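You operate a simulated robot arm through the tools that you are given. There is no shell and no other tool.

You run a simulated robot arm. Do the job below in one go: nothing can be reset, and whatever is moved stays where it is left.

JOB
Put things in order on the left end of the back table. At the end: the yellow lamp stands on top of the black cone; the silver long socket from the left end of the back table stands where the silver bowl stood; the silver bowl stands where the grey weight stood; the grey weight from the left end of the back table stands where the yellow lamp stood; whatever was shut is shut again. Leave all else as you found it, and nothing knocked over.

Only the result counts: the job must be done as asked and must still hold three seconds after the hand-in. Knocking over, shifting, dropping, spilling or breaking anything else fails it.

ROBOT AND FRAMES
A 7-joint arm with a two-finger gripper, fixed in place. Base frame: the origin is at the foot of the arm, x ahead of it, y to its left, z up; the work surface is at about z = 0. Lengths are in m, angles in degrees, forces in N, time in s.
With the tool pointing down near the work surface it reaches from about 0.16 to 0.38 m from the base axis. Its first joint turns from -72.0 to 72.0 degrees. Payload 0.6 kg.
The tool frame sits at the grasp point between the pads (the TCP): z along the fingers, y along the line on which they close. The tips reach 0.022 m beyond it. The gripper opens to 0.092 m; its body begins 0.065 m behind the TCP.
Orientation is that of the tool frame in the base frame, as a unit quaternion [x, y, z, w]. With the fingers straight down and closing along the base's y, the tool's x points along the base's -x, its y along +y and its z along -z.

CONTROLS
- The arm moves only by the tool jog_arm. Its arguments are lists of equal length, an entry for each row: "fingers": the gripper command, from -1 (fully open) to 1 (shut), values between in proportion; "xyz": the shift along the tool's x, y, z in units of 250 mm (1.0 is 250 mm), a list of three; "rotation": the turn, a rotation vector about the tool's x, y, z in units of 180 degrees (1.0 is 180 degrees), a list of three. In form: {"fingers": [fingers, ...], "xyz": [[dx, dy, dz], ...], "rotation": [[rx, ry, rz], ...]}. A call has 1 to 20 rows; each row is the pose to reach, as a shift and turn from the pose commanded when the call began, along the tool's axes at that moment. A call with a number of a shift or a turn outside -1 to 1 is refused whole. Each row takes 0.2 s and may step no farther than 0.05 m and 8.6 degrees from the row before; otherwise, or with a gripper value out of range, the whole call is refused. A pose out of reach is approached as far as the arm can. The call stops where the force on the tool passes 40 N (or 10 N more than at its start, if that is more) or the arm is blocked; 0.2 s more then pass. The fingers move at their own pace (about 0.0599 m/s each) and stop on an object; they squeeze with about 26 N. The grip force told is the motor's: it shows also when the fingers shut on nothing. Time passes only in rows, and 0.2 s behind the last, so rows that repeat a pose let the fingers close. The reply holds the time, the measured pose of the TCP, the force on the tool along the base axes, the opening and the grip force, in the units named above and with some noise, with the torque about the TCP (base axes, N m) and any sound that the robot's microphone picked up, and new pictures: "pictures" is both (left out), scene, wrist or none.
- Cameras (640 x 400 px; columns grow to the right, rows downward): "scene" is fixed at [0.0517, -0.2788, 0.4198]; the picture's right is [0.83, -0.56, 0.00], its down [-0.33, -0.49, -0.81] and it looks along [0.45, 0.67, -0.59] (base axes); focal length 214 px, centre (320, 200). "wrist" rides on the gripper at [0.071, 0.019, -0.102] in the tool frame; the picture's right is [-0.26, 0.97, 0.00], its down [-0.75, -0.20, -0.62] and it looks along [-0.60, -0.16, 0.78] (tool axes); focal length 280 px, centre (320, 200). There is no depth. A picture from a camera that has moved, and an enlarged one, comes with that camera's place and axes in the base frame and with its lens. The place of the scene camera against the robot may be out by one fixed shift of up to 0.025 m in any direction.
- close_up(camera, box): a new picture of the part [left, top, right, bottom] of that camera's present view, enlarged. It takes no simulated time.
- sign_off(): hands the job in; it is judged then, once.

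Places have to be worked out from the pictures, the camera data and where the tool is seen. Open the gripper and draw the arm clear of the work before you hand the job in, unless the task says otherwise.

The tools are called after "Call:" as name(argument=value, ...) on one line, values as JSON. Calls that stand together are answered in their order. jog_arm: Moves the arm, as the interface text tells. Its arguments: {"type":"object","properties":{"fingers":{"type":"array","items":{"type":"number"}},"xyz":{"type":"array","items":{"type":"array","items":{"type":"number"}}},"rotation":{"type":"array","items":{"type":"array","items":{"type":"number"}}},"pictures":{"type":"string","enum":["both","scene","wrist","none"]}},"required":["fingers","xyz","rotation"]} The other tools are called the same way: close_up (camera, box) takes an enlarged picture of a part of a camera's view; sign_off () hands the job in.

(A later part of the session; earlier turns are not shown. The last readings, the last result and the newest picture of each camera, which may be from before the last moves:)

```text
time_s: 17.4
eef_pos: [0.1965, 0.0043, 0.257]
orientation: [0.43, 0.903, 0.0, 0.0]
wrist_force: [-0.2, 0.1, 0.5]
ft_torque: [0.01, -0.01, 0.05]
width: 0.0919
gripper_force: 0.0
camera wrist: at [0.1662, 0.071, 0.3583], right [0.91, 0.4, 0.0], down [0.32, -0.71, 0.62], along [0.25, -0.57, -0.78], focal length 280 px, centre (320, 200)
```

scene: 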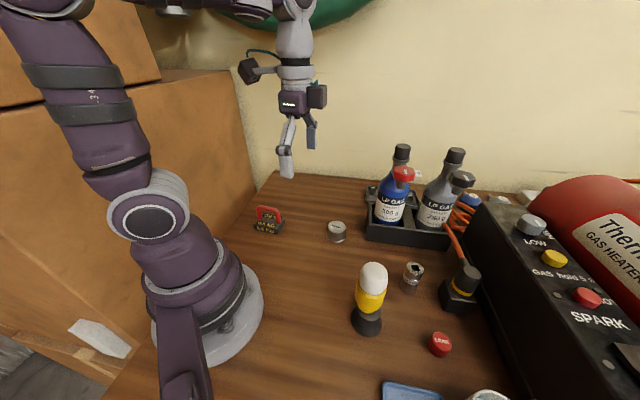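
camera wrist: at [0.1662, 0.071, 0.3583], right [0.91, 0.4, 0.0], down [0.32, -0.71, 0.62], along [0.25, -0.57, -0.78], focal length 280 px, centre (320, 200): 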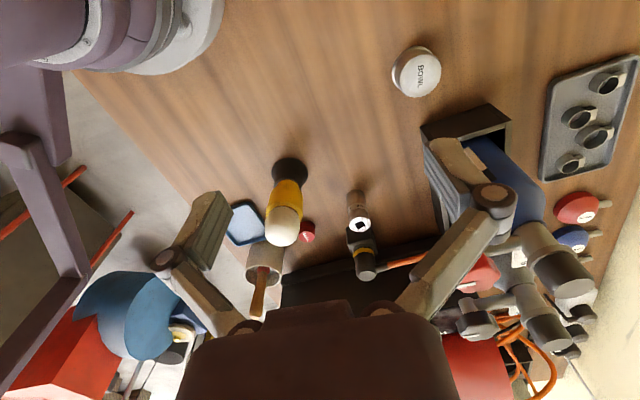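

The bowl and a tray behind the bottles are visible now. I zoom in on the bowl and the surrounding to measure, then continue to the weight.

Call:
close_up(camera="wrist", box=[370, 20, 530, 120])

Call:
close_up(camera="wrist", box=[240, 140, 480, 290])

Call:
jog_arm(fingers=[-1, -1, -1, -1, -1, -1], xyz=[[0.098, 0.07, 0], [0.196, 0.14, 0], [0.294, 0.19, 0], [0.392, 0.25, 0], [0.51, 0.32, 0], [0.51, 0.32, 0]], rotation=[[0, 0, 0], [0, 0, 0], [0, 0, 0], [0, 0, 0], [0, 0, 0], [0, 0, 0]])

```text
4.00 times, centred on (450, 70) of wrist
camera zoom: at [0.1662, 0.071, 0.3583], right [0.91, 0.4, 0.0], down [0.32, -0.71, 0.62], along [0.25, -0.57, -0.78], focal length 1122 px, centre (-200, 720)
```

zoom: 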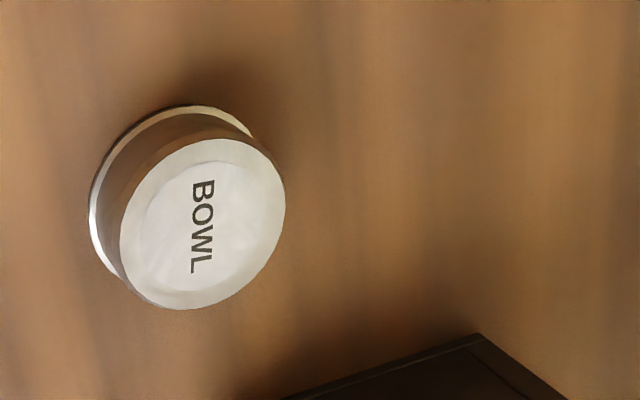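

```text
2.67 times, centred on (360, 215) of wrist
camera zoom: at [0.1662, 0.071, 0.3583], right [0.91, 0.4, 0.0], down [0.32, -0.71, 0.62], along [0.25, -0.57, -0.78], focal length 748 px, centre (213, 160)
```

zoom: 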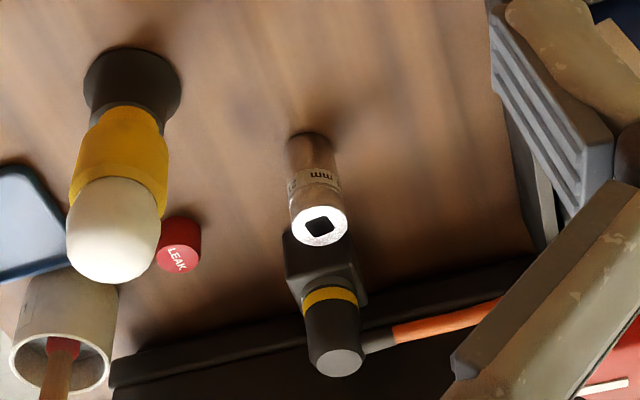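

```text
time_s: 18.8
eef_pos: [0.177, 0.1522, 0.2573]
orientation: [0.431, 0.902, -0.001, 0.001]
wrist_force: [-0.4, -0.3, -0.2]
ft_torque: [0.0, 0.0, 0.0]
width: 0.0919
gripper_force: 0.0
camera wrist: at [0.1487, 0.2195, 0.358], right [0.92, 0.4, 0.0], down [0.32, -0.71, 0.62], along [0.25, -0.57, -0.78], focal length 280 px, centre (320, 200)
```

scene: 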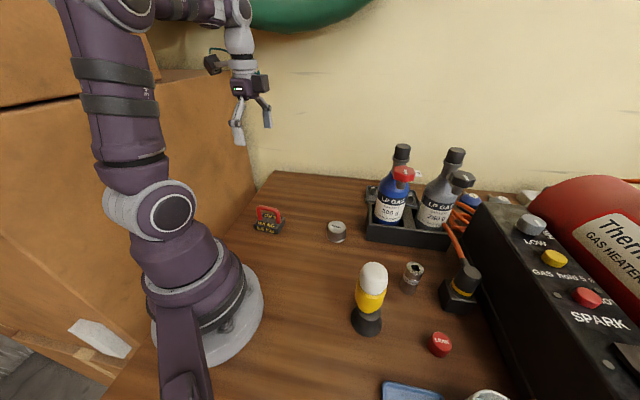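
wrist: 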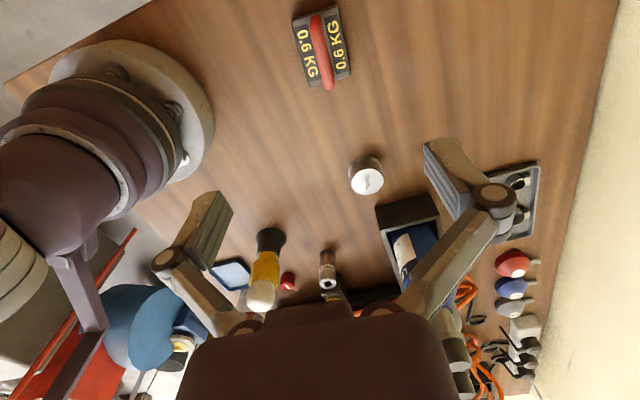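

The bowl reads (0.302,0.039), ~5 cm wide, ~3 cm high. The weight is now in view at top; I zoom in to measure it and its handle.

Call:
close_up(camera="wrist", box=[260, 0, 388, 100])

Call:
close_up(camera="wrist", box=[200, 180, 400, 305])

```text
4.00 times, centred on (324, 50) of wrist
camera zoom: at [0.1487, 0.2195, 0.358], right [0.92, 0.4, 0.0], down [0.32, -0.71, 0.62], along [0.25, -0.57, -0.78], focal length 1122 px, centre (304, 800)
```

zoom: 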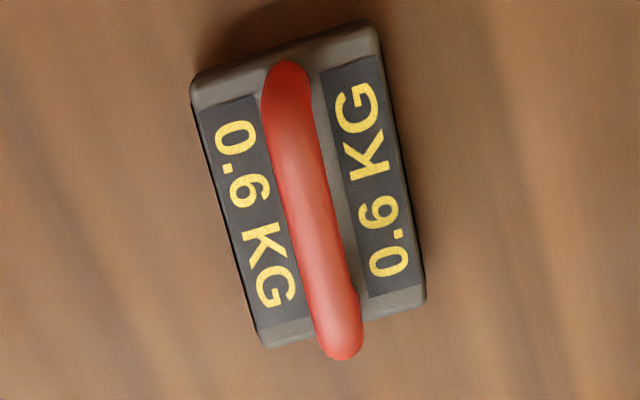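

```text
3.20 times, centred on (300, 242) of wrist
camera zoom: at [0.1487, 0.2195, 0.358], right [0.92, 0.4, 0.0], down [0.32, -0.71, 0.62], along [0.25, -0.57, -0.78], focal length 897 px, centre (384, 64)
```

zoom: 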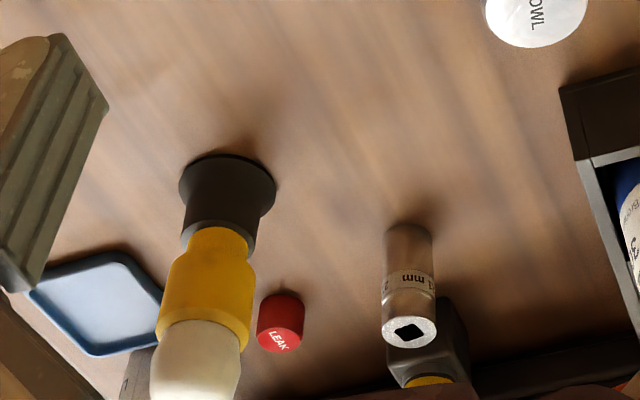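

The handle runs at about -51°, matching the tool yaw; block centre ≈ (0.175,0.167). I shift over it and descend to z≈0.15 for a closer look.

Call:
jog_arm(fingers=[-1, -1, -1, -1, -1, -1], xyz=[[0.052, 0.022, 0.05], [0.052, 0.022, 0.15], [0.052, 0.022, 0.25], [0.052, 0.022, 0.35], [0.052, 0.022, 0.428], [0.052, 0.022, 0.428]], rotation=[[0, 0, 0], [0, 0, 0], [0, 0, 0], [0, 0, 0], [0, 0, 0], [0, 0, 0]])

Call:
close_up(camera="wrist", box=[240, 20, 400, 140])

Call:
close_up(camera="scene", box=[220, 160, 348, 260])

```text
time_s: 20.2
eef_pos: [0.1763, 0.1656, 0.1503]
orientation: [0.43, 0.903, 0.0, 0.0]
wrist_force: [0.2, 0.2, 1.0]
ft_torque: [0.04, 0.04, 0.01]
width: 0.0921
gripper_force: 0.1
camera wrist: at [0.1457, 0.233, 0.2507], right [0.91, 0.4, 0.0], down [0.32, -0.71, 0.62], along [0.25, -0.57, -0.78], focal length 280 px, centre (320, 200)
```

scene: 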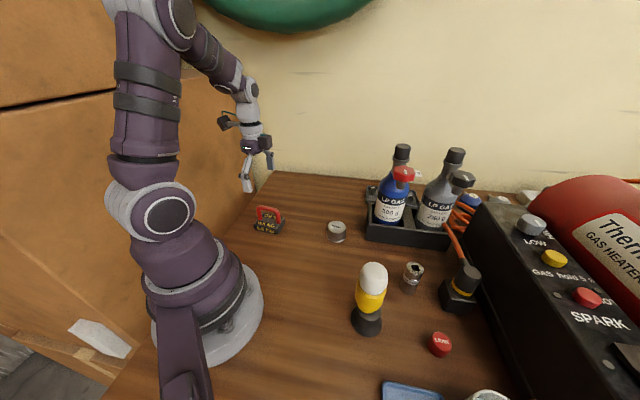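
wrist: 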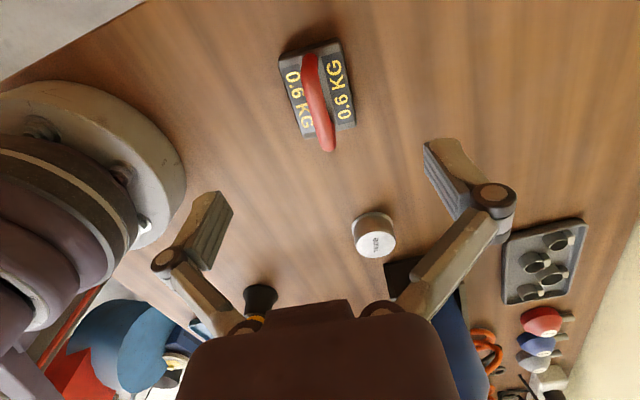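

```text
3.33 times, centred on (320, 80) of wrist
camera zoom: at [0.1457, 0.233, 0.2507], right [0.91, 0.4, 0.0], down [0.32, -0.71, 0.62], along [0.25, -0.57, -0.78], focal length 935 px, centre (320, 600)
```

zoom: 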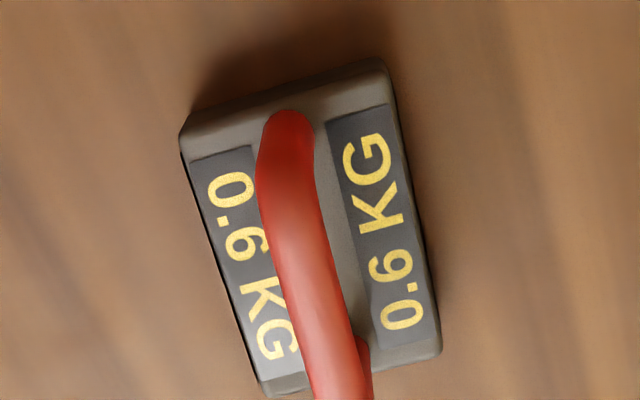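

```text
4.00 times, centred on (284, 210) of scene
camera zoom: at [0.0517, -0.2788, 0.4198], right [0.83, -0.56, 0.0], down [-0.33, -0.49, -0.81], along [0.45, 0.67, -0.59], focal length 858 px, centre (464, 160)
```

zoom: 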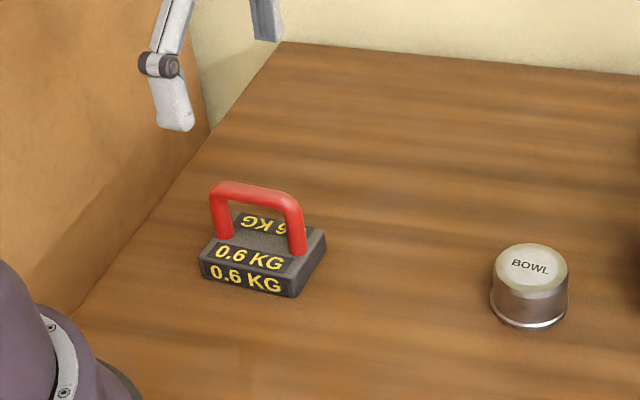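

The block is ≈64×48 mm and ≈24 mm high, the handle bar ≈0.055–0.07 m high. TCP is above its centre (0.1755,0.166); I lower to z≈0.075 first and check.

Call:
jog_arm(fingers=[-1, -1, -1, -1], xyz=[[0, 0, 0.12], [0, 0, 0.22], [0, 0, 0.3], [0, 0, 0.3]], rotation=[[0, 0, 0], [0, 0, 0], [0, 0, 0], [0, 0, 0]])

Call:
close_up(camera="wrist", box=[220, 80, 460, 240])

Call:
close_up(camera="scene", box=[220, 160, 348, 260])

```text
time_s: 21.2
eef_pos: [0.1766, 0.166, 0.0746]
orientation: [0.431, 0.902, 0.0, -0.001]
wrist_force: [0.7, 0.0, 0.3]
ft_torque: [0.01, 0.0, 0.0]
width: 0.0922
gripper_force: 0.1
camera wrist: at [0.1463, 0.233, 0.1759], right [0.91, 0.4, 0.0], down [0.32, -0.71, 0.63], along [0.25, -0.57, -0.78], focal length 280 px, centre (320, 200)
```

scene: 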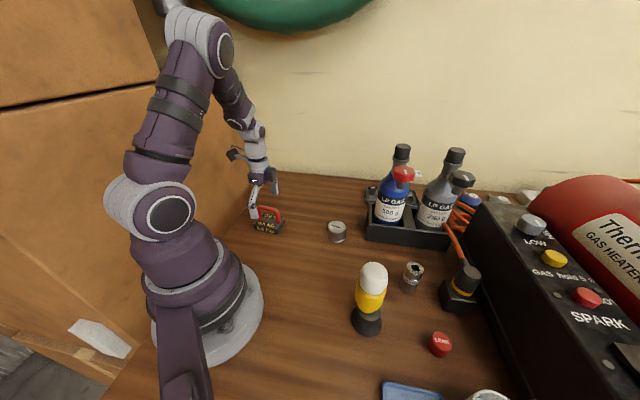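
wrist: 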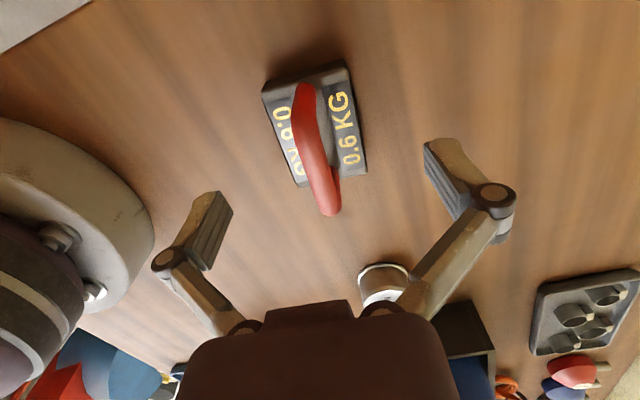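

```text
2.50 times, centred on (340, 160) of wrist
camera zoom: at [0.1463, 0.233, 0.1759], right [0.91, 0.4, 0.0], down [0.32, -0.71, 0.63], along [0.25, -0.57, -0.78], focal length 701 px, centre (270, 300)
```

zoom: 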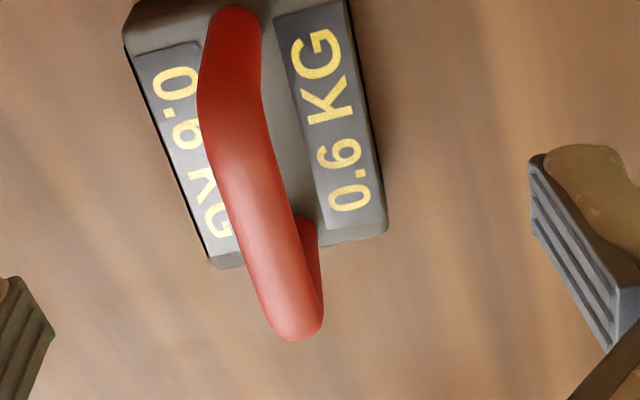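

```text
4.00 times, centred on (284, 210) of scene
camera zoom: at [0.0517, -0.2788, 0.4198], right [0.83, -0.56, 0.0], down [-0.33, -0.49, -0.81], along [0.45, 0.67, -0.59], focal length 858 px, centre (464, 160)
```

zoom: 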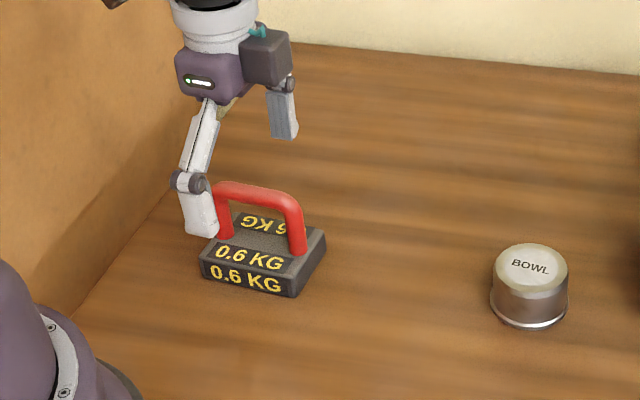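

The bar sits ~2 mm off-centre toward -y of the tool; I shift that much, lower to z≈0.061 (tips well above the block top) and close on the handle.

Call:
jog_arm(fingers=[-1, -1, -1, 1, 1, 1, 1, 1, 1, 1], xyz=[[0.005, -0.009, 0.02], [0.005, -0.009, 0.054], [0.005, -0.009, 0.054], [0.005, -0.009, 0.054], [0.005, -0.009, 0.054], [0.005, -0.009, 0.054], [0.005, -0.009, 0.054], [0.005, -0.009, 0.054], [0.005, -0.009, 0.054], [0.005, -0.009, 0.054]], rotation=[[0, 0, 0], [0, 0, 0], [0, 0, 0], [0, 0, 0], [0, 0, 0], [0, 0, 0], [0, 0, 0], [0, 0, 0], [0, 0, 0], [0, 0, 0]])

Call:
close_up(camera="wrist", box=[220, 80, 460, 240])

Call:
close_up(camera="scene", box=[220, 160, 348, 260])

```text
time_s: 23.4
eef_pos: [0.1722, 0.1669, 0.0623]
orientation: [0.431, 0.902, 0.0, 0.0]
wrist_force: [4.1, 2.3, 5.6]
ft_torque: [0.04, -0.03, -0.02]
width: 0.0107
gripper_force: 26.7
camera wrist: at [0.1438, 0.2332, 0.163], right [0.91, 0.4, 0.0], down [0.31, -0.71, 0.62], along [0.25, -0.57, -0.78], focal length 280 px, centre (320, 200)
```

scene: 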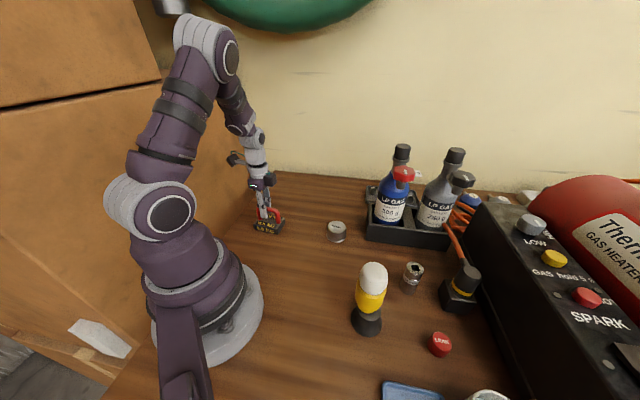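
wrist: 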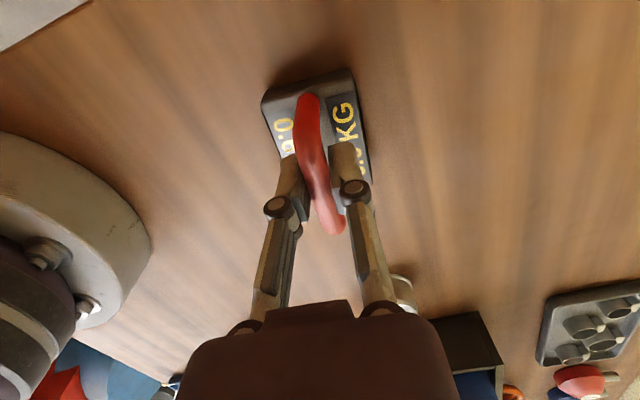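

```text
2.50 times, centred on (340, 160) of wrist
camera zoom: at [0.1438, 0.2332, 0.163], right [0.91, 0.4, 0.0], down [0.31, -0.71, 0.62], along [0.25, -0.57, -0.78], focal length 701 px, centre (270, 300)
```

zoom: 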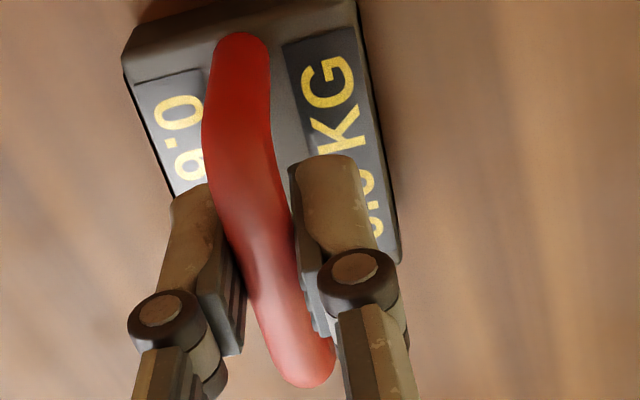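

```text
4.00 times, centred on (284, 210) of scene
camera zoom: at [0.0517, -0.2788, 0.4198], right [0.83, -0.56, 0.0], down [-0.33, -0.49, -0.81], along [0.45, 0.67, -0.59], focal length 858 px, centre (464, 160)
```

zoom: 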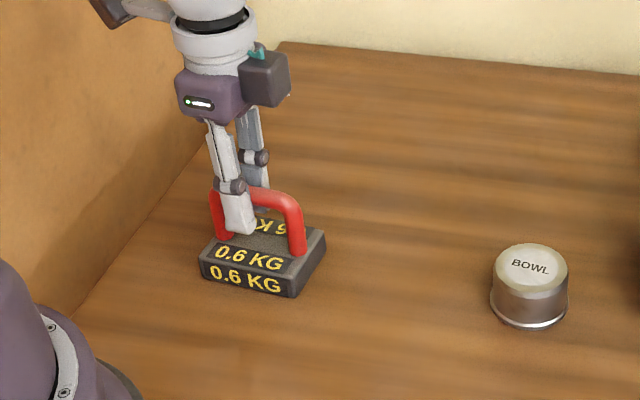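

Handle gripped (10.7 mm, 26.7 N). Before lifting I check where along the bar the fingers are.

Call:
close_up(camera="scene", box=[250, 195, 298, 240])

Call:
close_up(camera="wrist", box=[250, 60, 378, 250])

```text
8.89 times, centred on (274, 218) of scene
camera zoom: at [0.0517, -0.2788, 0.4198], right [0.83, -0.56, 0.0], down [-0.33, -0.49, -0.81], along [0.45, 0.67, -0.59], focal length 1906 px, centre (729, 44)
```

zoom: 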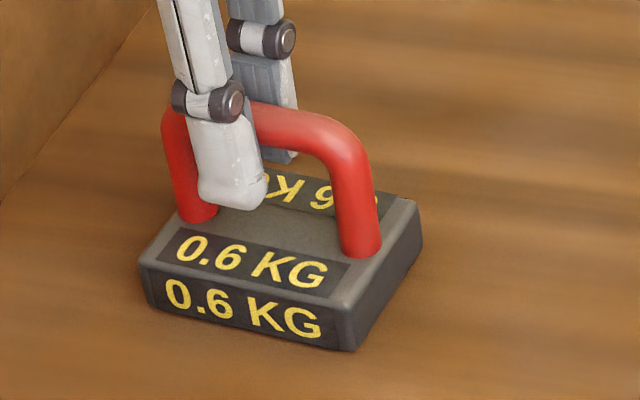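

```text
2.11 times, centred on (314, 155) of wrist
camera zoom: at [0.1438, 0.2332, 0.163], right [0.91, 0.4, 0.0], down [0.31, -0.71, 0.62], along [0.25, -0.57, -0.78], focal length 590 px, centre (333, 295)
```

zoom: 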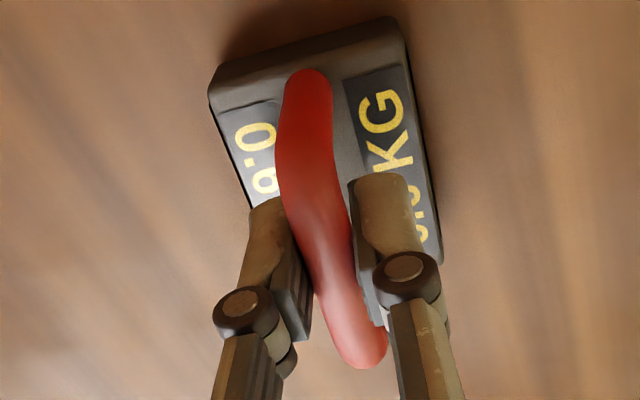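

The fingers are ~5–6 mm off the bar's middle (toward the far-left leg). I open a little, shift 5 mm along the bar, lower 5 mm and regrip.

Call:
jog_arm(fingers=[0.2, 0.2, 0.2, 0.2, 0.2, 1, 1, 1, 1], xyz=[[0, 0, 0], [0, 0, 0], [-0.01, 0, 0.01], [-0.021, 0, 0.02], [-0.021, 0, 0.02], [-0.021, 0, 0.02], [-0.021, 0, 0.02], [-0.021, 0, 0.02], [-0.021, 0, 0.02]], rotation=[[0, 0, 0], [0, 0, 0], [0, 0, 0], [0, 0, 0], [0, 0, 0], [0, 0, 0], [0, 0, 0], [0, 0, 0], [0, 0, 0]])

Call:
close_up(camera="scene", box=[250, 195, 298, 240])

Call:
close_up(camera="wrist", box=[250, 60, 378, 250])

```text
time_s: 25.4
eef_pos: [0.1754, 0.1612, 0.057]
orientation: [0.43, 0.903, 0.0, 0.0]
wrist_force: [0.6, 0.5, -0.6]
ft_torque: [0.01, 0.03, -0.03]
width: 0.0104
gripper_force: 25.8
camera wrist: at [0.1466, 0.2294, 0.1578], right [0.91, 0.4, 0.0], down [0.32, -0.71, 0.63], along [0.25, -0.57, -0.78], focal length 280 px, centre (320, 200)
```

scene: 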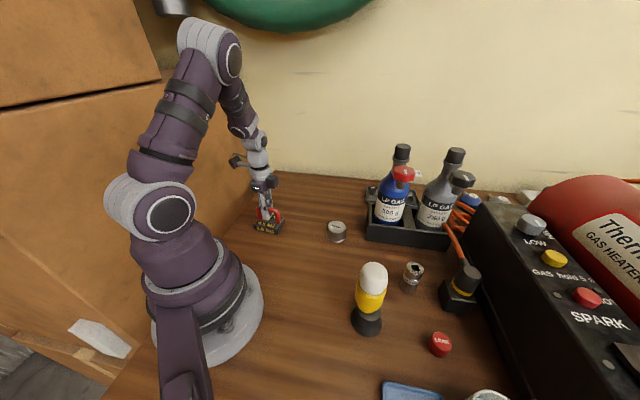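
wrist: 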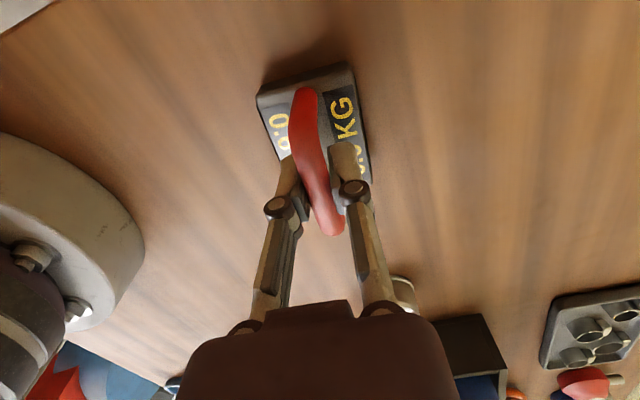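

```text
8.89 times, centred on (274, 218) of scene
camera zoom: at [0.0517, -0.2788, 0.4198], right [0.83, -0.56, 0.0], down [-0.33, -0.49, -0.81], along [0.45, 0.67, -0.59], focal length 1906 px, centre (729, 44)
```

zoom: 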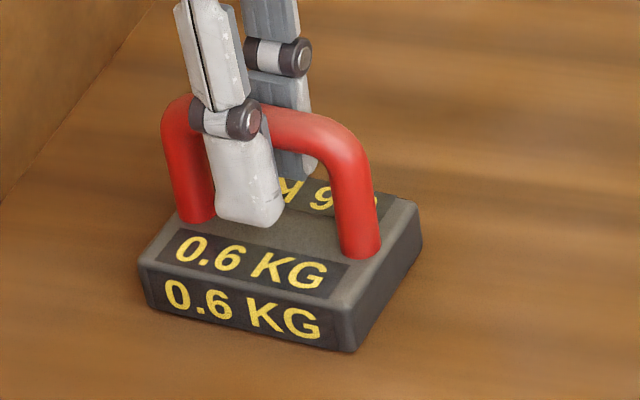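

```text
2.11 times, centred on (314, 155) of wrist
camera zoom: at [0.1466, 0.2294, 0.1578], right [0.91, 0.4, 0.0], down [0.32, -0.71, 0.63], along [0.25, -0.57, -0.78], focal length 590 px, centre (333, 295)
```

zoom: 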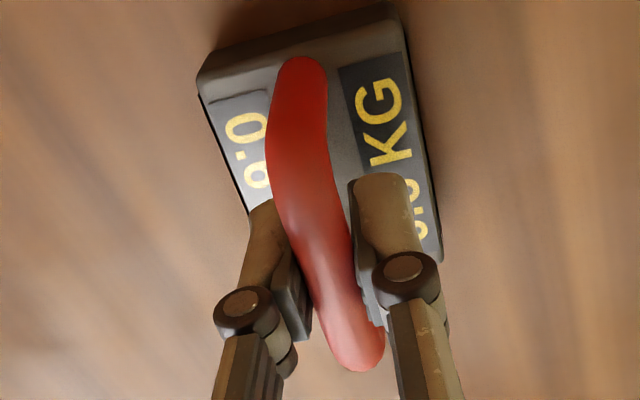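

Now the fingers are near the bar's middle. I lift a few mm and read force and torque.

Call:
jog_arm(fingers=[1, 1, 1, 1, 1], xyz=[[0, 0, -0.008], [0, 0, -0.016], [0, 0, -0.024], [0, 0, -0.032], [0, 0, -0.032]], rotation=[[0, 0, 0], [0, 0, 0], [0, 0, 0], [0, 0, 0], [0, 0, 0]])

Call:
close_up(camera="scene", box=[250, 195, 298, 240])

```text
time_s: 26.6
eef_pos: [0.1773, 0.1623, 0.0655]
orientation: [0.431, 0.902, 0.0, 0.0]
wrist_force: [-1.0, 0.2, -5.7]
ft_torque: [0.02, -0.03, 0.01]
width: 0.0105
gripper_force: 26.0
camera wrist: at [0.1466, 0.2296, 0.1663], right [0.91, 0.4, 0.0], down [0.32, -0.71, 0.62], along [0.25, -0.57, -0.78], focal length 280 px, centre (320, 200)
```

scene: 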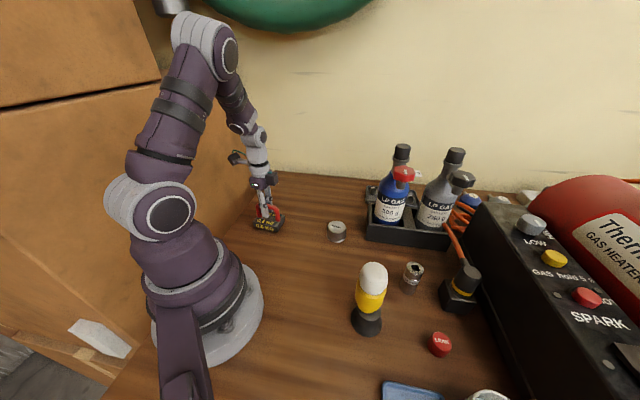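
wrist: 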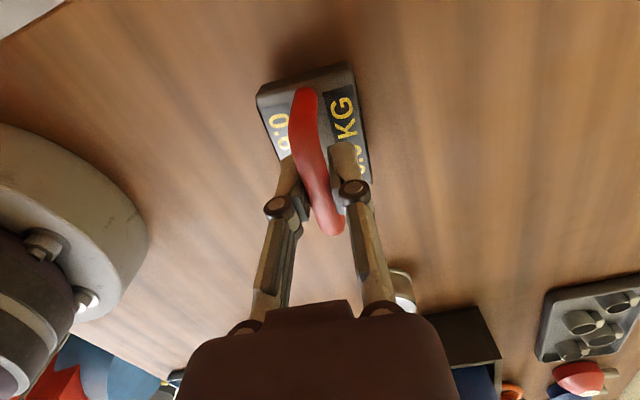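

```text
8.89 times, centred on (274, 218) of scene
camera zoom: at [0.0517, -0.2788, 0.4198], right [0.83, -0.56, 0.0], down [-0.33, -0.49, -0.81], along [0.45, 0.67, -0.59], focal length 1906 px, centre (729, 44)
```

zoom: 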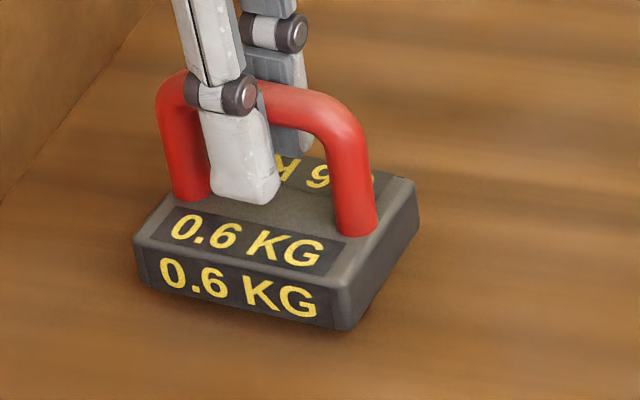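

The weight hangs level (−5.7 N, negligible torque); bottom = TCP z − 0.057. I raise it to z≈0.225 and carry it round the base on a ~0.23 m radius, well clear of the lamp on the cone.

Call:
jog_arm(fingers=[1, 1, 1, 1, 1, 1, 1, 1, 1, 1, 1, 1, 1], xyz=[[0, 0, -0.08], [0, 0, -0.2], [0, 0, -0.32], [0, 0, -0.46], [0, 0, -0.58], [0, 0, -0.64], [-0.112, -0.015, -0.64], [-0.223, -0.03, -0.64], [-0.335, -0.045, -0.64], [-0.441, -0.105, -0.64], [-0.546, -0.165, -0.64], [-0.652, -0.225, -0.64], [-0.652, -0.225, -0.64]], rotation=[[0, 0, 0], [0, 0, 0], [0, 0, 0], [0, 0, 0], [0, 0, 0], [0, 0, 0], [0, 0, 0], [0, 0, 0], [0, 0, 0], [0, 0, 0], [0, 0, 0], [0, 0, 0], [0, 0, 0]])

```text
time_s: 29.4
eef_pos: [0.2333, -0.0013, 0.2248]
orientation: [0.431, 0.902, 0.0, 0.001]
wrist_force: [0.4, 0.3, -6.0]
ft_torque: [-0.03, 0.02, -0.01]
width: 0.0102
gripper_force: 25.7
camera wrist: at [0.2034, 0.0653, 0.3261], right [0.91, 0.4, 0.0], down [0.32, -0.71, 0.62], along [0.25, -0.57, -0.78], focal length 280 px, centre (320, 200)
```

scene: 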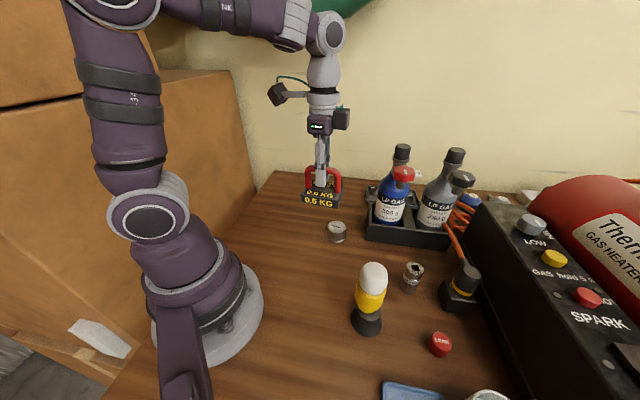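
wrist: 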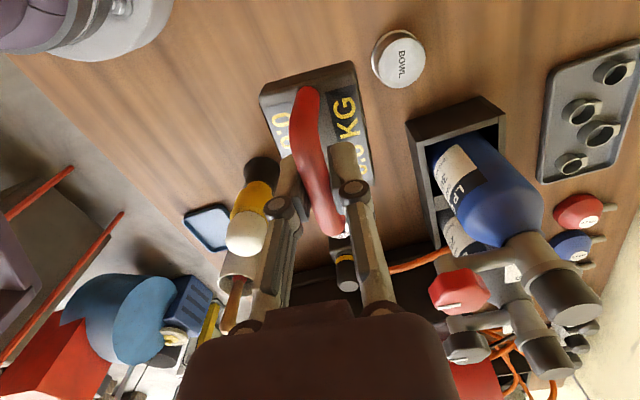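

The weight is held firmly at (0.235,0.0). I carry it on to above the lamp's former place (0.093,-0.180), staying at z≈0.225.

Call:
jog_arm(fingers=[1, 1, 1, 1, 1, 1, 1, 1, 1], xyz=[[-0.055, -0.122, 0], [-0.111, -0.244, 0], [-0.166, -0.366, 0], [-0.173, -0.472, 0], [-0.18, -0.577, 0], [-0.188, -0.683, 0], [-0.195, -0.789, 0], [-0.202, -0.894, 0], [-0.202, -0.894, 0]], rotation=[[0, 0, 0], [0, 0, 0], [0, 0, 0], [0, 0, 0], [0, 0, 0], [0, 0, 0], [0, 0, 0], [0, 0, 0], [0, 0, 0]])

```text
time_s: 31.4
eef_pos: [0.094, -0.1803, 0.2257]
orientation: [0.43, 0.903, 0.0, 0.0]
wrist_force: [0.5, 0.7, -5.7]
ft_torque: [0.0, -0.03, 0.02]
width: 0.0107
gripper_force: 26.0
camera wrist: at [0.0635, -0.1142, 0.326], right [0.91, 0.4, 0.0], down [0.32, -0.71, 0.62], along [0.25, -0.57, -0.78], focal length 280 px, centre (320, 200)
```

scene: 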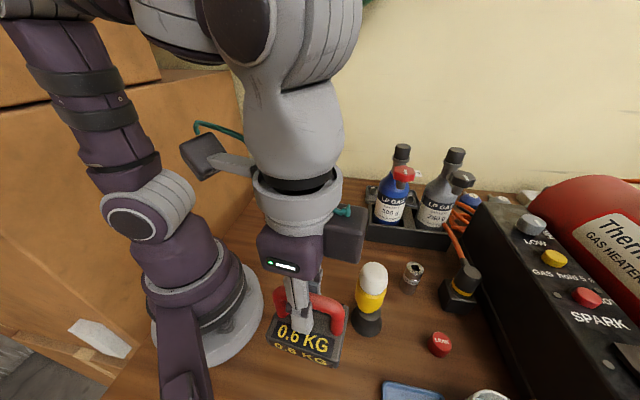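
wrist: 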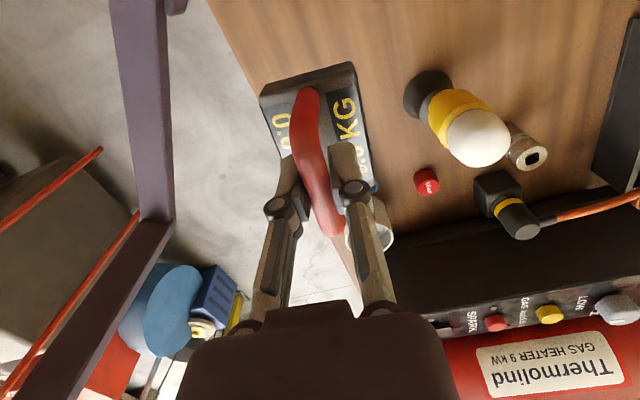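

Over the lamp's former place. I lower to z≈0.065 (bottom ≈8 mm above the table), then check.

Call:
jog_arm(fingers=[1, 1, 1, 1, 1, 1, 1], xyz=[[0, 0, 0.12], [0, 0, 0.24], [0, 0, 0.36], [0, 0, 0.48], [0, 0, 0.58], [0, 0, 0.64], [0, 0, 0.64]], rotation=[[0, 0, 0], [0, 0, 0], [0, 0, 0], [0, 0, 0], [0, 0, 0], [0, 0, 0], [0, 0, 0]])

```text
time_s: 33.0
eef_pos: [0.0951, -0.1799, 0.0674]
orientation: [0.431, 0.902, 0.001, 0.0]
wrist_force: [0.3, -0.3, -6.0]
ft_torque: [-0.01, 0.0, -0.02]
width: 0.0102
gripper_force: 26.1
camera wrist: at [0.0648, -0.1128, 0.1673], right [0.91, 0.4, 0.0], down [0.32, -0.71, 0.62], along [0.25, -0.57, -0.78], focal length 280 px, centre (320, 200)
```

scene: 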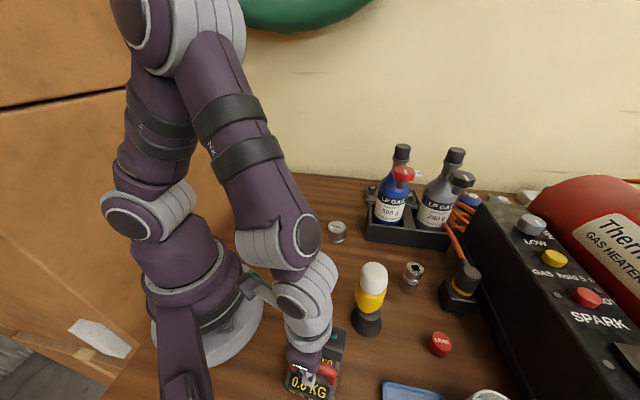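
wrist: 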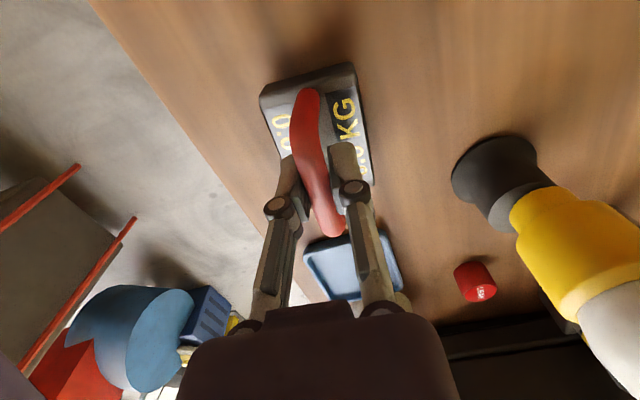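

Aligned at (0.094,-0.180). I set it down in small steps.

Call:
jog_arm(fingers=[1, 1, 1, 1, 1], xyz=[[0, 0, 0.012], [0, 0, 0.022], [0, 0, 0.028], [0, 0, 0.031], [0, 0, 0.031]], rotation=[[0, 0, 0], [0, 0, 0], [0, 0, 0], [0, 0, 0], [0, 0, 0]], pictures="none")

```text
time_s: 34.2
eef_pos: [0.0932, -0.1797, 0.058]
orientation: [0.43, 0.903, 0.0, 0.001]
wrist_force: [4.6, 5.4, 11.7]
ft_torque: [0.18, 0.17, -0.1]
width: 0.0107
gripper_force: 25.8
```

Contact (11.7 N up). I ease off half a millimetre and open the gripper partway to release the handle.

Call:
jog_arm(fingers=[1, 1, 0.6, 0.2, -0.2, -0.2, -0.2], xyz=[[0, 0, -0.003], [0, 0, -0.003], [0, 0, -0.003], [0, 0, -0.003], [0, 0, -0.003], [0, 0, -0.003], [0, 0, -0.003]], rotation=[[0, 0, 0], [0, 0, 0], [0, 0, 0], [0, 0, 0], [0, 0, 0], [0, 0, 0], [0, 0, 0]])

Call:
close_up(camera="wrist", box=[200, 40, 440, 250])

```text
time_s: 35.8
eef_pos: [0.0926, -0.1803, 0.0585]
orientation: [0.43, 0.903, 0.001, 0.0]
wrist_force: [-0.2, 0.8, -1.0]
ft_torque: [-0.03, 0.0, 0.01]
width: 0.0554
gripper_force: 0.0
camera wrist: at [0.0635, -0.113, 0.1595], right [0.91, 0.4, 0.0], down [0.32, -0.71, 0.62], along [0.25, -0.57, -0.78], focal length 280 px, centre (320, 200)
```

scene: 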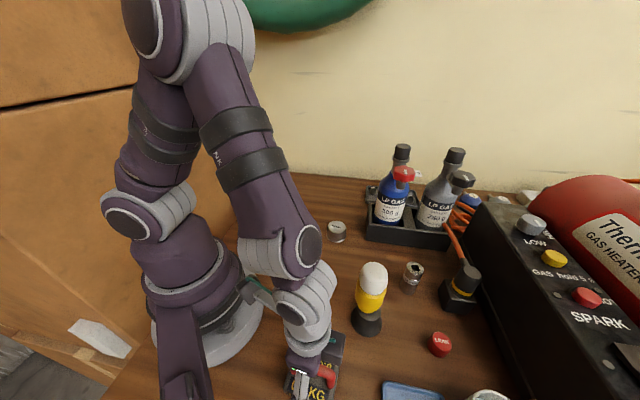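
wrist: 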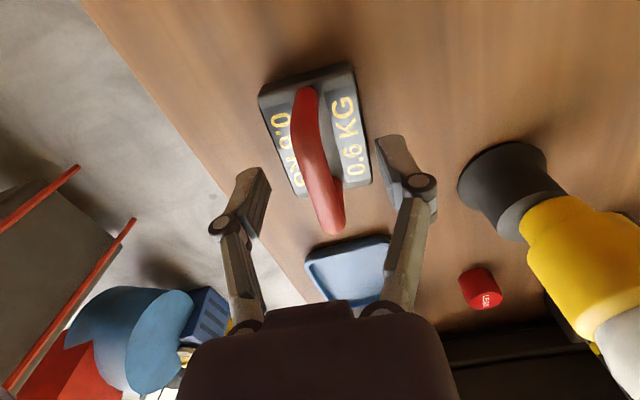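

```text
1.90 times, centred on (320, 145) of wrist
camera zoom: at [0.0635, -0.113, 0.1595], right [0.91, 0.4, 0.0], down [0.32, -0.71, 0.62], along [0.25, -0.57, -0.78], focal length 534 px, centre (320, 305)
```

zoom: 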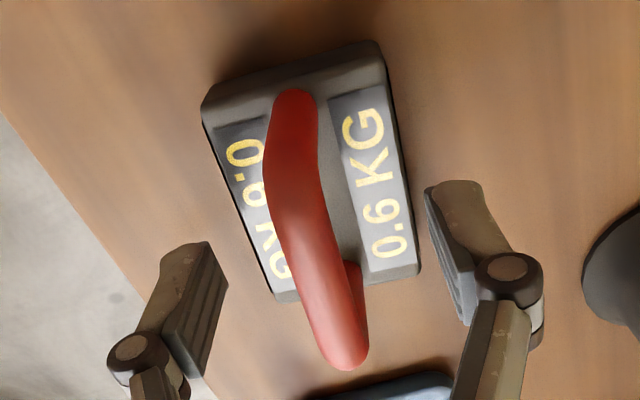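

The weight stands flat at ≈(0.094,-0.181). I raise straight up, clear of the handle.

Call:
jog_arm(fingers=[-0.2, -0.2, -0.4, -0.6, -1, -1, -1], xyz=[[0, 0, -0.06], [0, 0, -0.18], [0, 0, -0.32], [0, 0, -0.46], [0, 0, -0.6], [0, 0, -0.72], [0, 0, -0.72]], rotation=[[0, 0, 0], [0, 0, 0], [0, 0, 0], [0, 0, 0], [0, 0, 0], [0, 0, 0], [0, 0, 0]])

Call:
close_up(camera="scene", box=[250, 300, 410, 400])

```text
time_s: 37.4
eef_pos: [0.0929, -0.1785, 0.2385]
orientation: [0.43, 0.903, 0.0, 0.0]
wrist_force: [0.4, -0.5, -0.1]
ft_torque: [0.0, 0.0, 0.0]
width: 0.0919
gripper_force: 0.0
camera wrist: at [0.0624, -0.1123, 0.3392], right [0.91, 0.4, 0.0], down [0.32, -0.71, 0.62], along [0.25, -0.57, -0.78], focal length 280 px, centre (320, 200)
```

scene: 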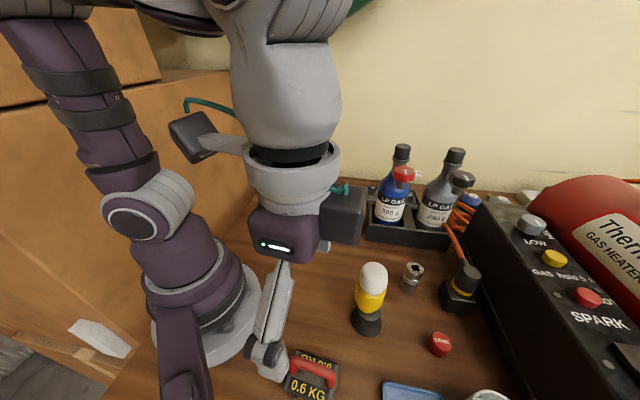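
wrist: 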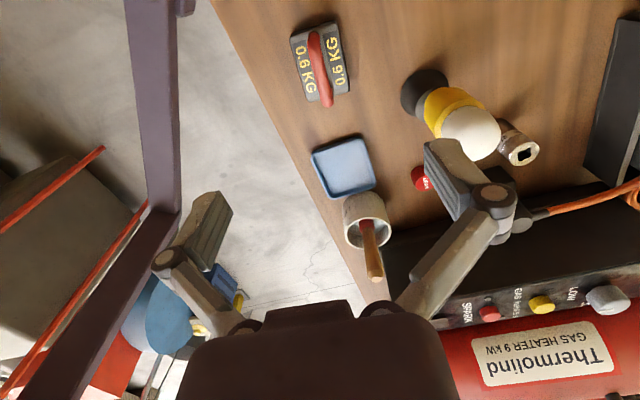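

```text
4.00 times, centred on (330, 350) of scene
camera zoom: at [0.0517, -0.2788, 0.4198], right [0.83, -0.56, 0.0], down [-0.33, -0.49, -0.81], along [0.45, 0.67, -0.59], focal length 858 px, centre (280, -400)
```

zoom: 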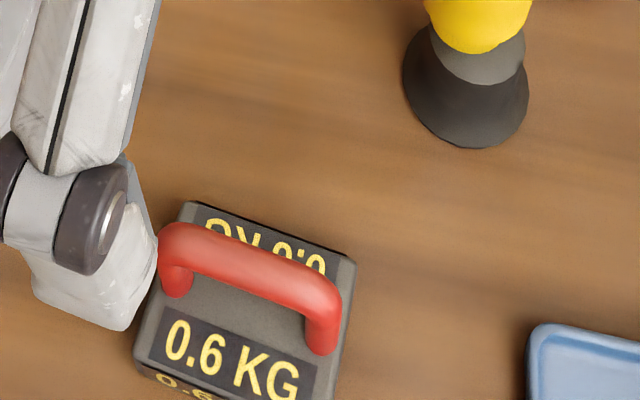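

The weight is in place. Next the bowl: I move at z≈0.238 toward it (0.302,0.039), yawing to -45° so the fingers close parallel to the bottle rack's edge.

Call:
jog_arm(fingers=[-1, -1, -1, -1, -1], xyz=[[0.019, 0.15, 0], [0.038, 0.3, 0], [0.057, 0.45, 0], [0.0766, 0.5996, 0], [0.0766, 0.5996, 0]], rotation=[[0, 0, -0.0083], [0, 0, -0.0167], [0, 0, -0.025], [0, 0, -0.0333], [0, 0, -0.0333]], pictures="none")

Call:
jog_arm(fingers=[-1, -1, -1, -1, -1], xyz=[[0.003, 0.15, 0], [0.007, 0.3, 0], [0.01, 0.45, 0], [0.0136, 0.6046, 0], [0.0136, 0.6046, 0]], rotation=[[0, 0, 0], [0, 0, 0], [0, 0, 0], [0, 0, 0], [0, 0, 0]])

Call:
close_up(camera="wrist", box=[240, 0, 480, 150])

Call:
close_up(camera="scene", box=[230, 280, 390, 400])

```text
time_s: 38.6
eef_pos: [0.1984, -0.0685, 0.2372]
orientation: [0.383, 0.924, 0.0, 0.0]
wrist_force: [0.0, -0.1, 0.9]
ft_torque: [0.02, -0.04, -0.03]
width: 0.0917
gripper_force: 0.1
```

```text
time_s: 39.8
eef_pos: [0.3017, 0.0375, 0.2385]
orientation: [0.383, 0.924, 0.0, 0.0]
wrist_force: [-0.6, -0.9, -0.1]
ft_torque: [-0.02, -0.02, 0.0]
width: 0.0923
gripper_force: 0.1
camera wrist: at [0.2656, 0.1021, 0.338], right [0.87, 0.5, 0.0], down [0.39, -0.68, 0.62], along [0.31, -0.54, -0.78], focal length 280 px, centre (320, 200)
```

scene: 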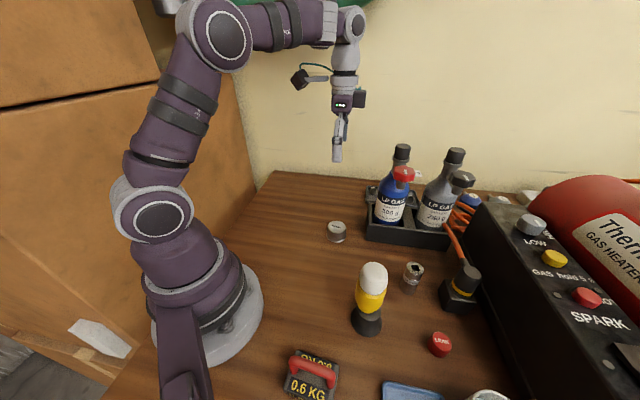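
wrist: 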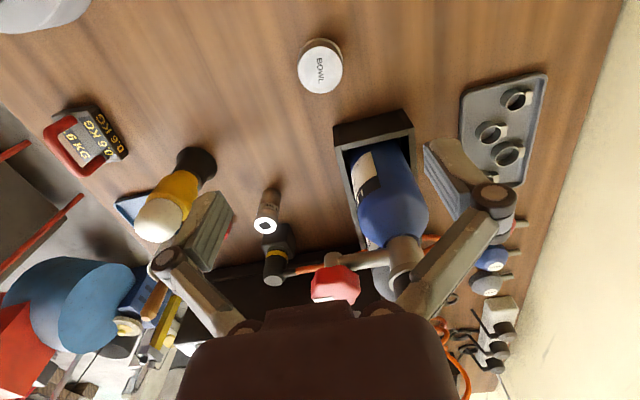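

```text
2.67 times, centred on (360, 75) of wrist
camera zoom: at [0.2656, 0.1021, 0.338], right [0.87, 0.5, 0.0], down [0.39, -0.68, 0.62], along [0.31, -0.54, -0.78], focal length 748 px, centre (213, 533)
```

zoom: 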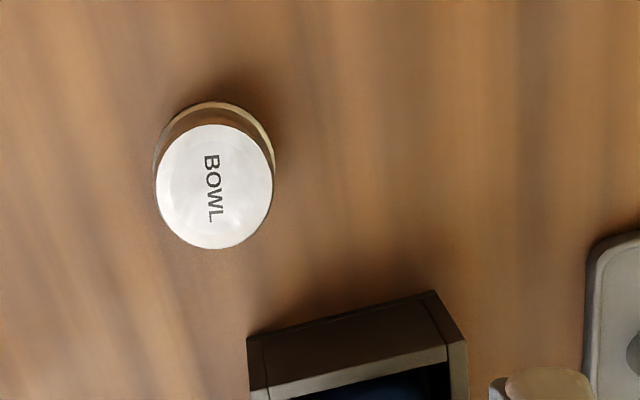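

```text
3.33 times, centred on (310, 340) of scene
camera zoom: at [0.0517, -0.2788, 0.4198], right [0.83, -0.56, 0.0], down [-0.33, -0.49, -0.81], along [0.45, 0.67, -0.59], focal length 715 px, centre (353, -267)
```

zoom: 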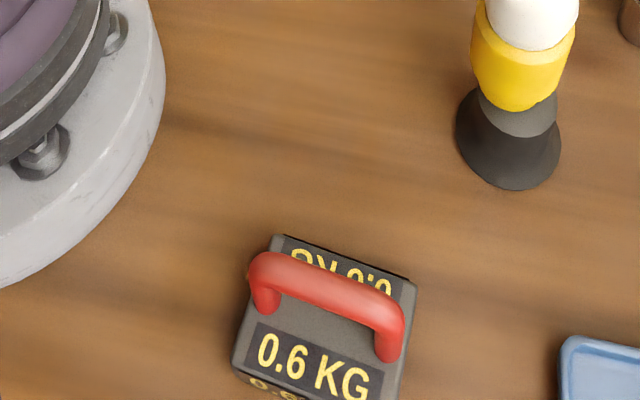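

The bowl reads (0.3035,0.037), rim Ø51 mm, height ≈28 mm, almost exactly beneath the TCP. I shift ~2 mm and lower to z≈0.06 first.

Call:
jog_arm(fingers=[-1, -1, -1, -1, -1, -1], xyz=[[-0.0068, 0, 0.14], [-0.0068, 0, 0.3], [-0.0068, 0, 0.46], [-0.0068, 0, 0.6], [-0.0068, 0, 0.71], [-0.0068, 0, 0.71]], rotation=[[0, 0, 0], [0, 0, 0], [0, 0, 0], [0, 0, 0], [0, 0, 0], [0, 0, 0]])

Call:
close_up(camera="wrist", box=[220, 60, 460, 210])

Call:
close_up(camera="scene", box=[290, 170, 450, 270])

```text
time_s: 41.2
eef_pos: [0.302, 0.036, 0.0606]
orientation: [0.383, 0.924, 0.0, 0.0]
wrist_force: [-0.2, 0.2, -0.4]
ft_torque: [0.02, 0.01, 0.01]
width: 0.0922
gripper_force: 0.0
camera wrist: at [0.2657, 0.0998, 0.1617], right [0.87, 0.5, 0.0], down [0.39, -0.68, 0.62], along [0.31, -0.54, -0.78], focal length 280 px, centre (320, 200)
```

scene: 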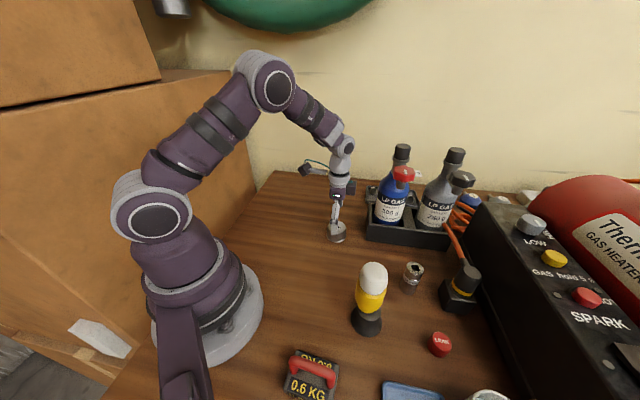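
wrist: 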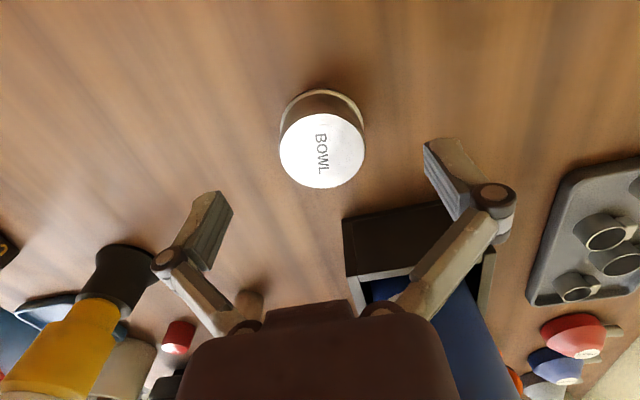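

```text
2.67 times, centred on (340, 135) of wrist
camera zoom: at [0.2657, 0.0998, 0.1617], right [0.87, 0.5, 0.0], down [0.39, -0.68, 0.62], along [0.31, -0.54, -0.78], focal length 748 px, centre (267, 373)
```

zoom: 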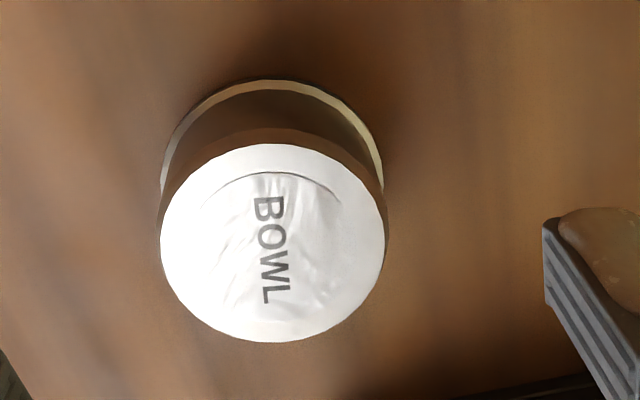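

```text
4.00 times, centred on (370, 220) of scene
camera zoom: at [0.0517, -0.2788, 0.4198], right [0.83, -0.56, 0.0], down [-0.33, -0.49, -0.81], along [0.45, 0.67, -0.59], focal length 858 px, centre (120, 120)
```

zoom: 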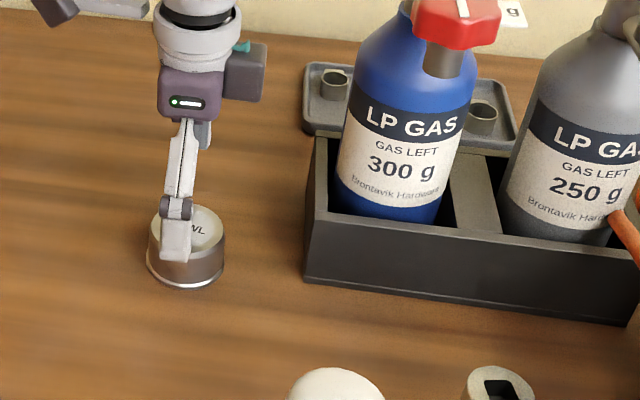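

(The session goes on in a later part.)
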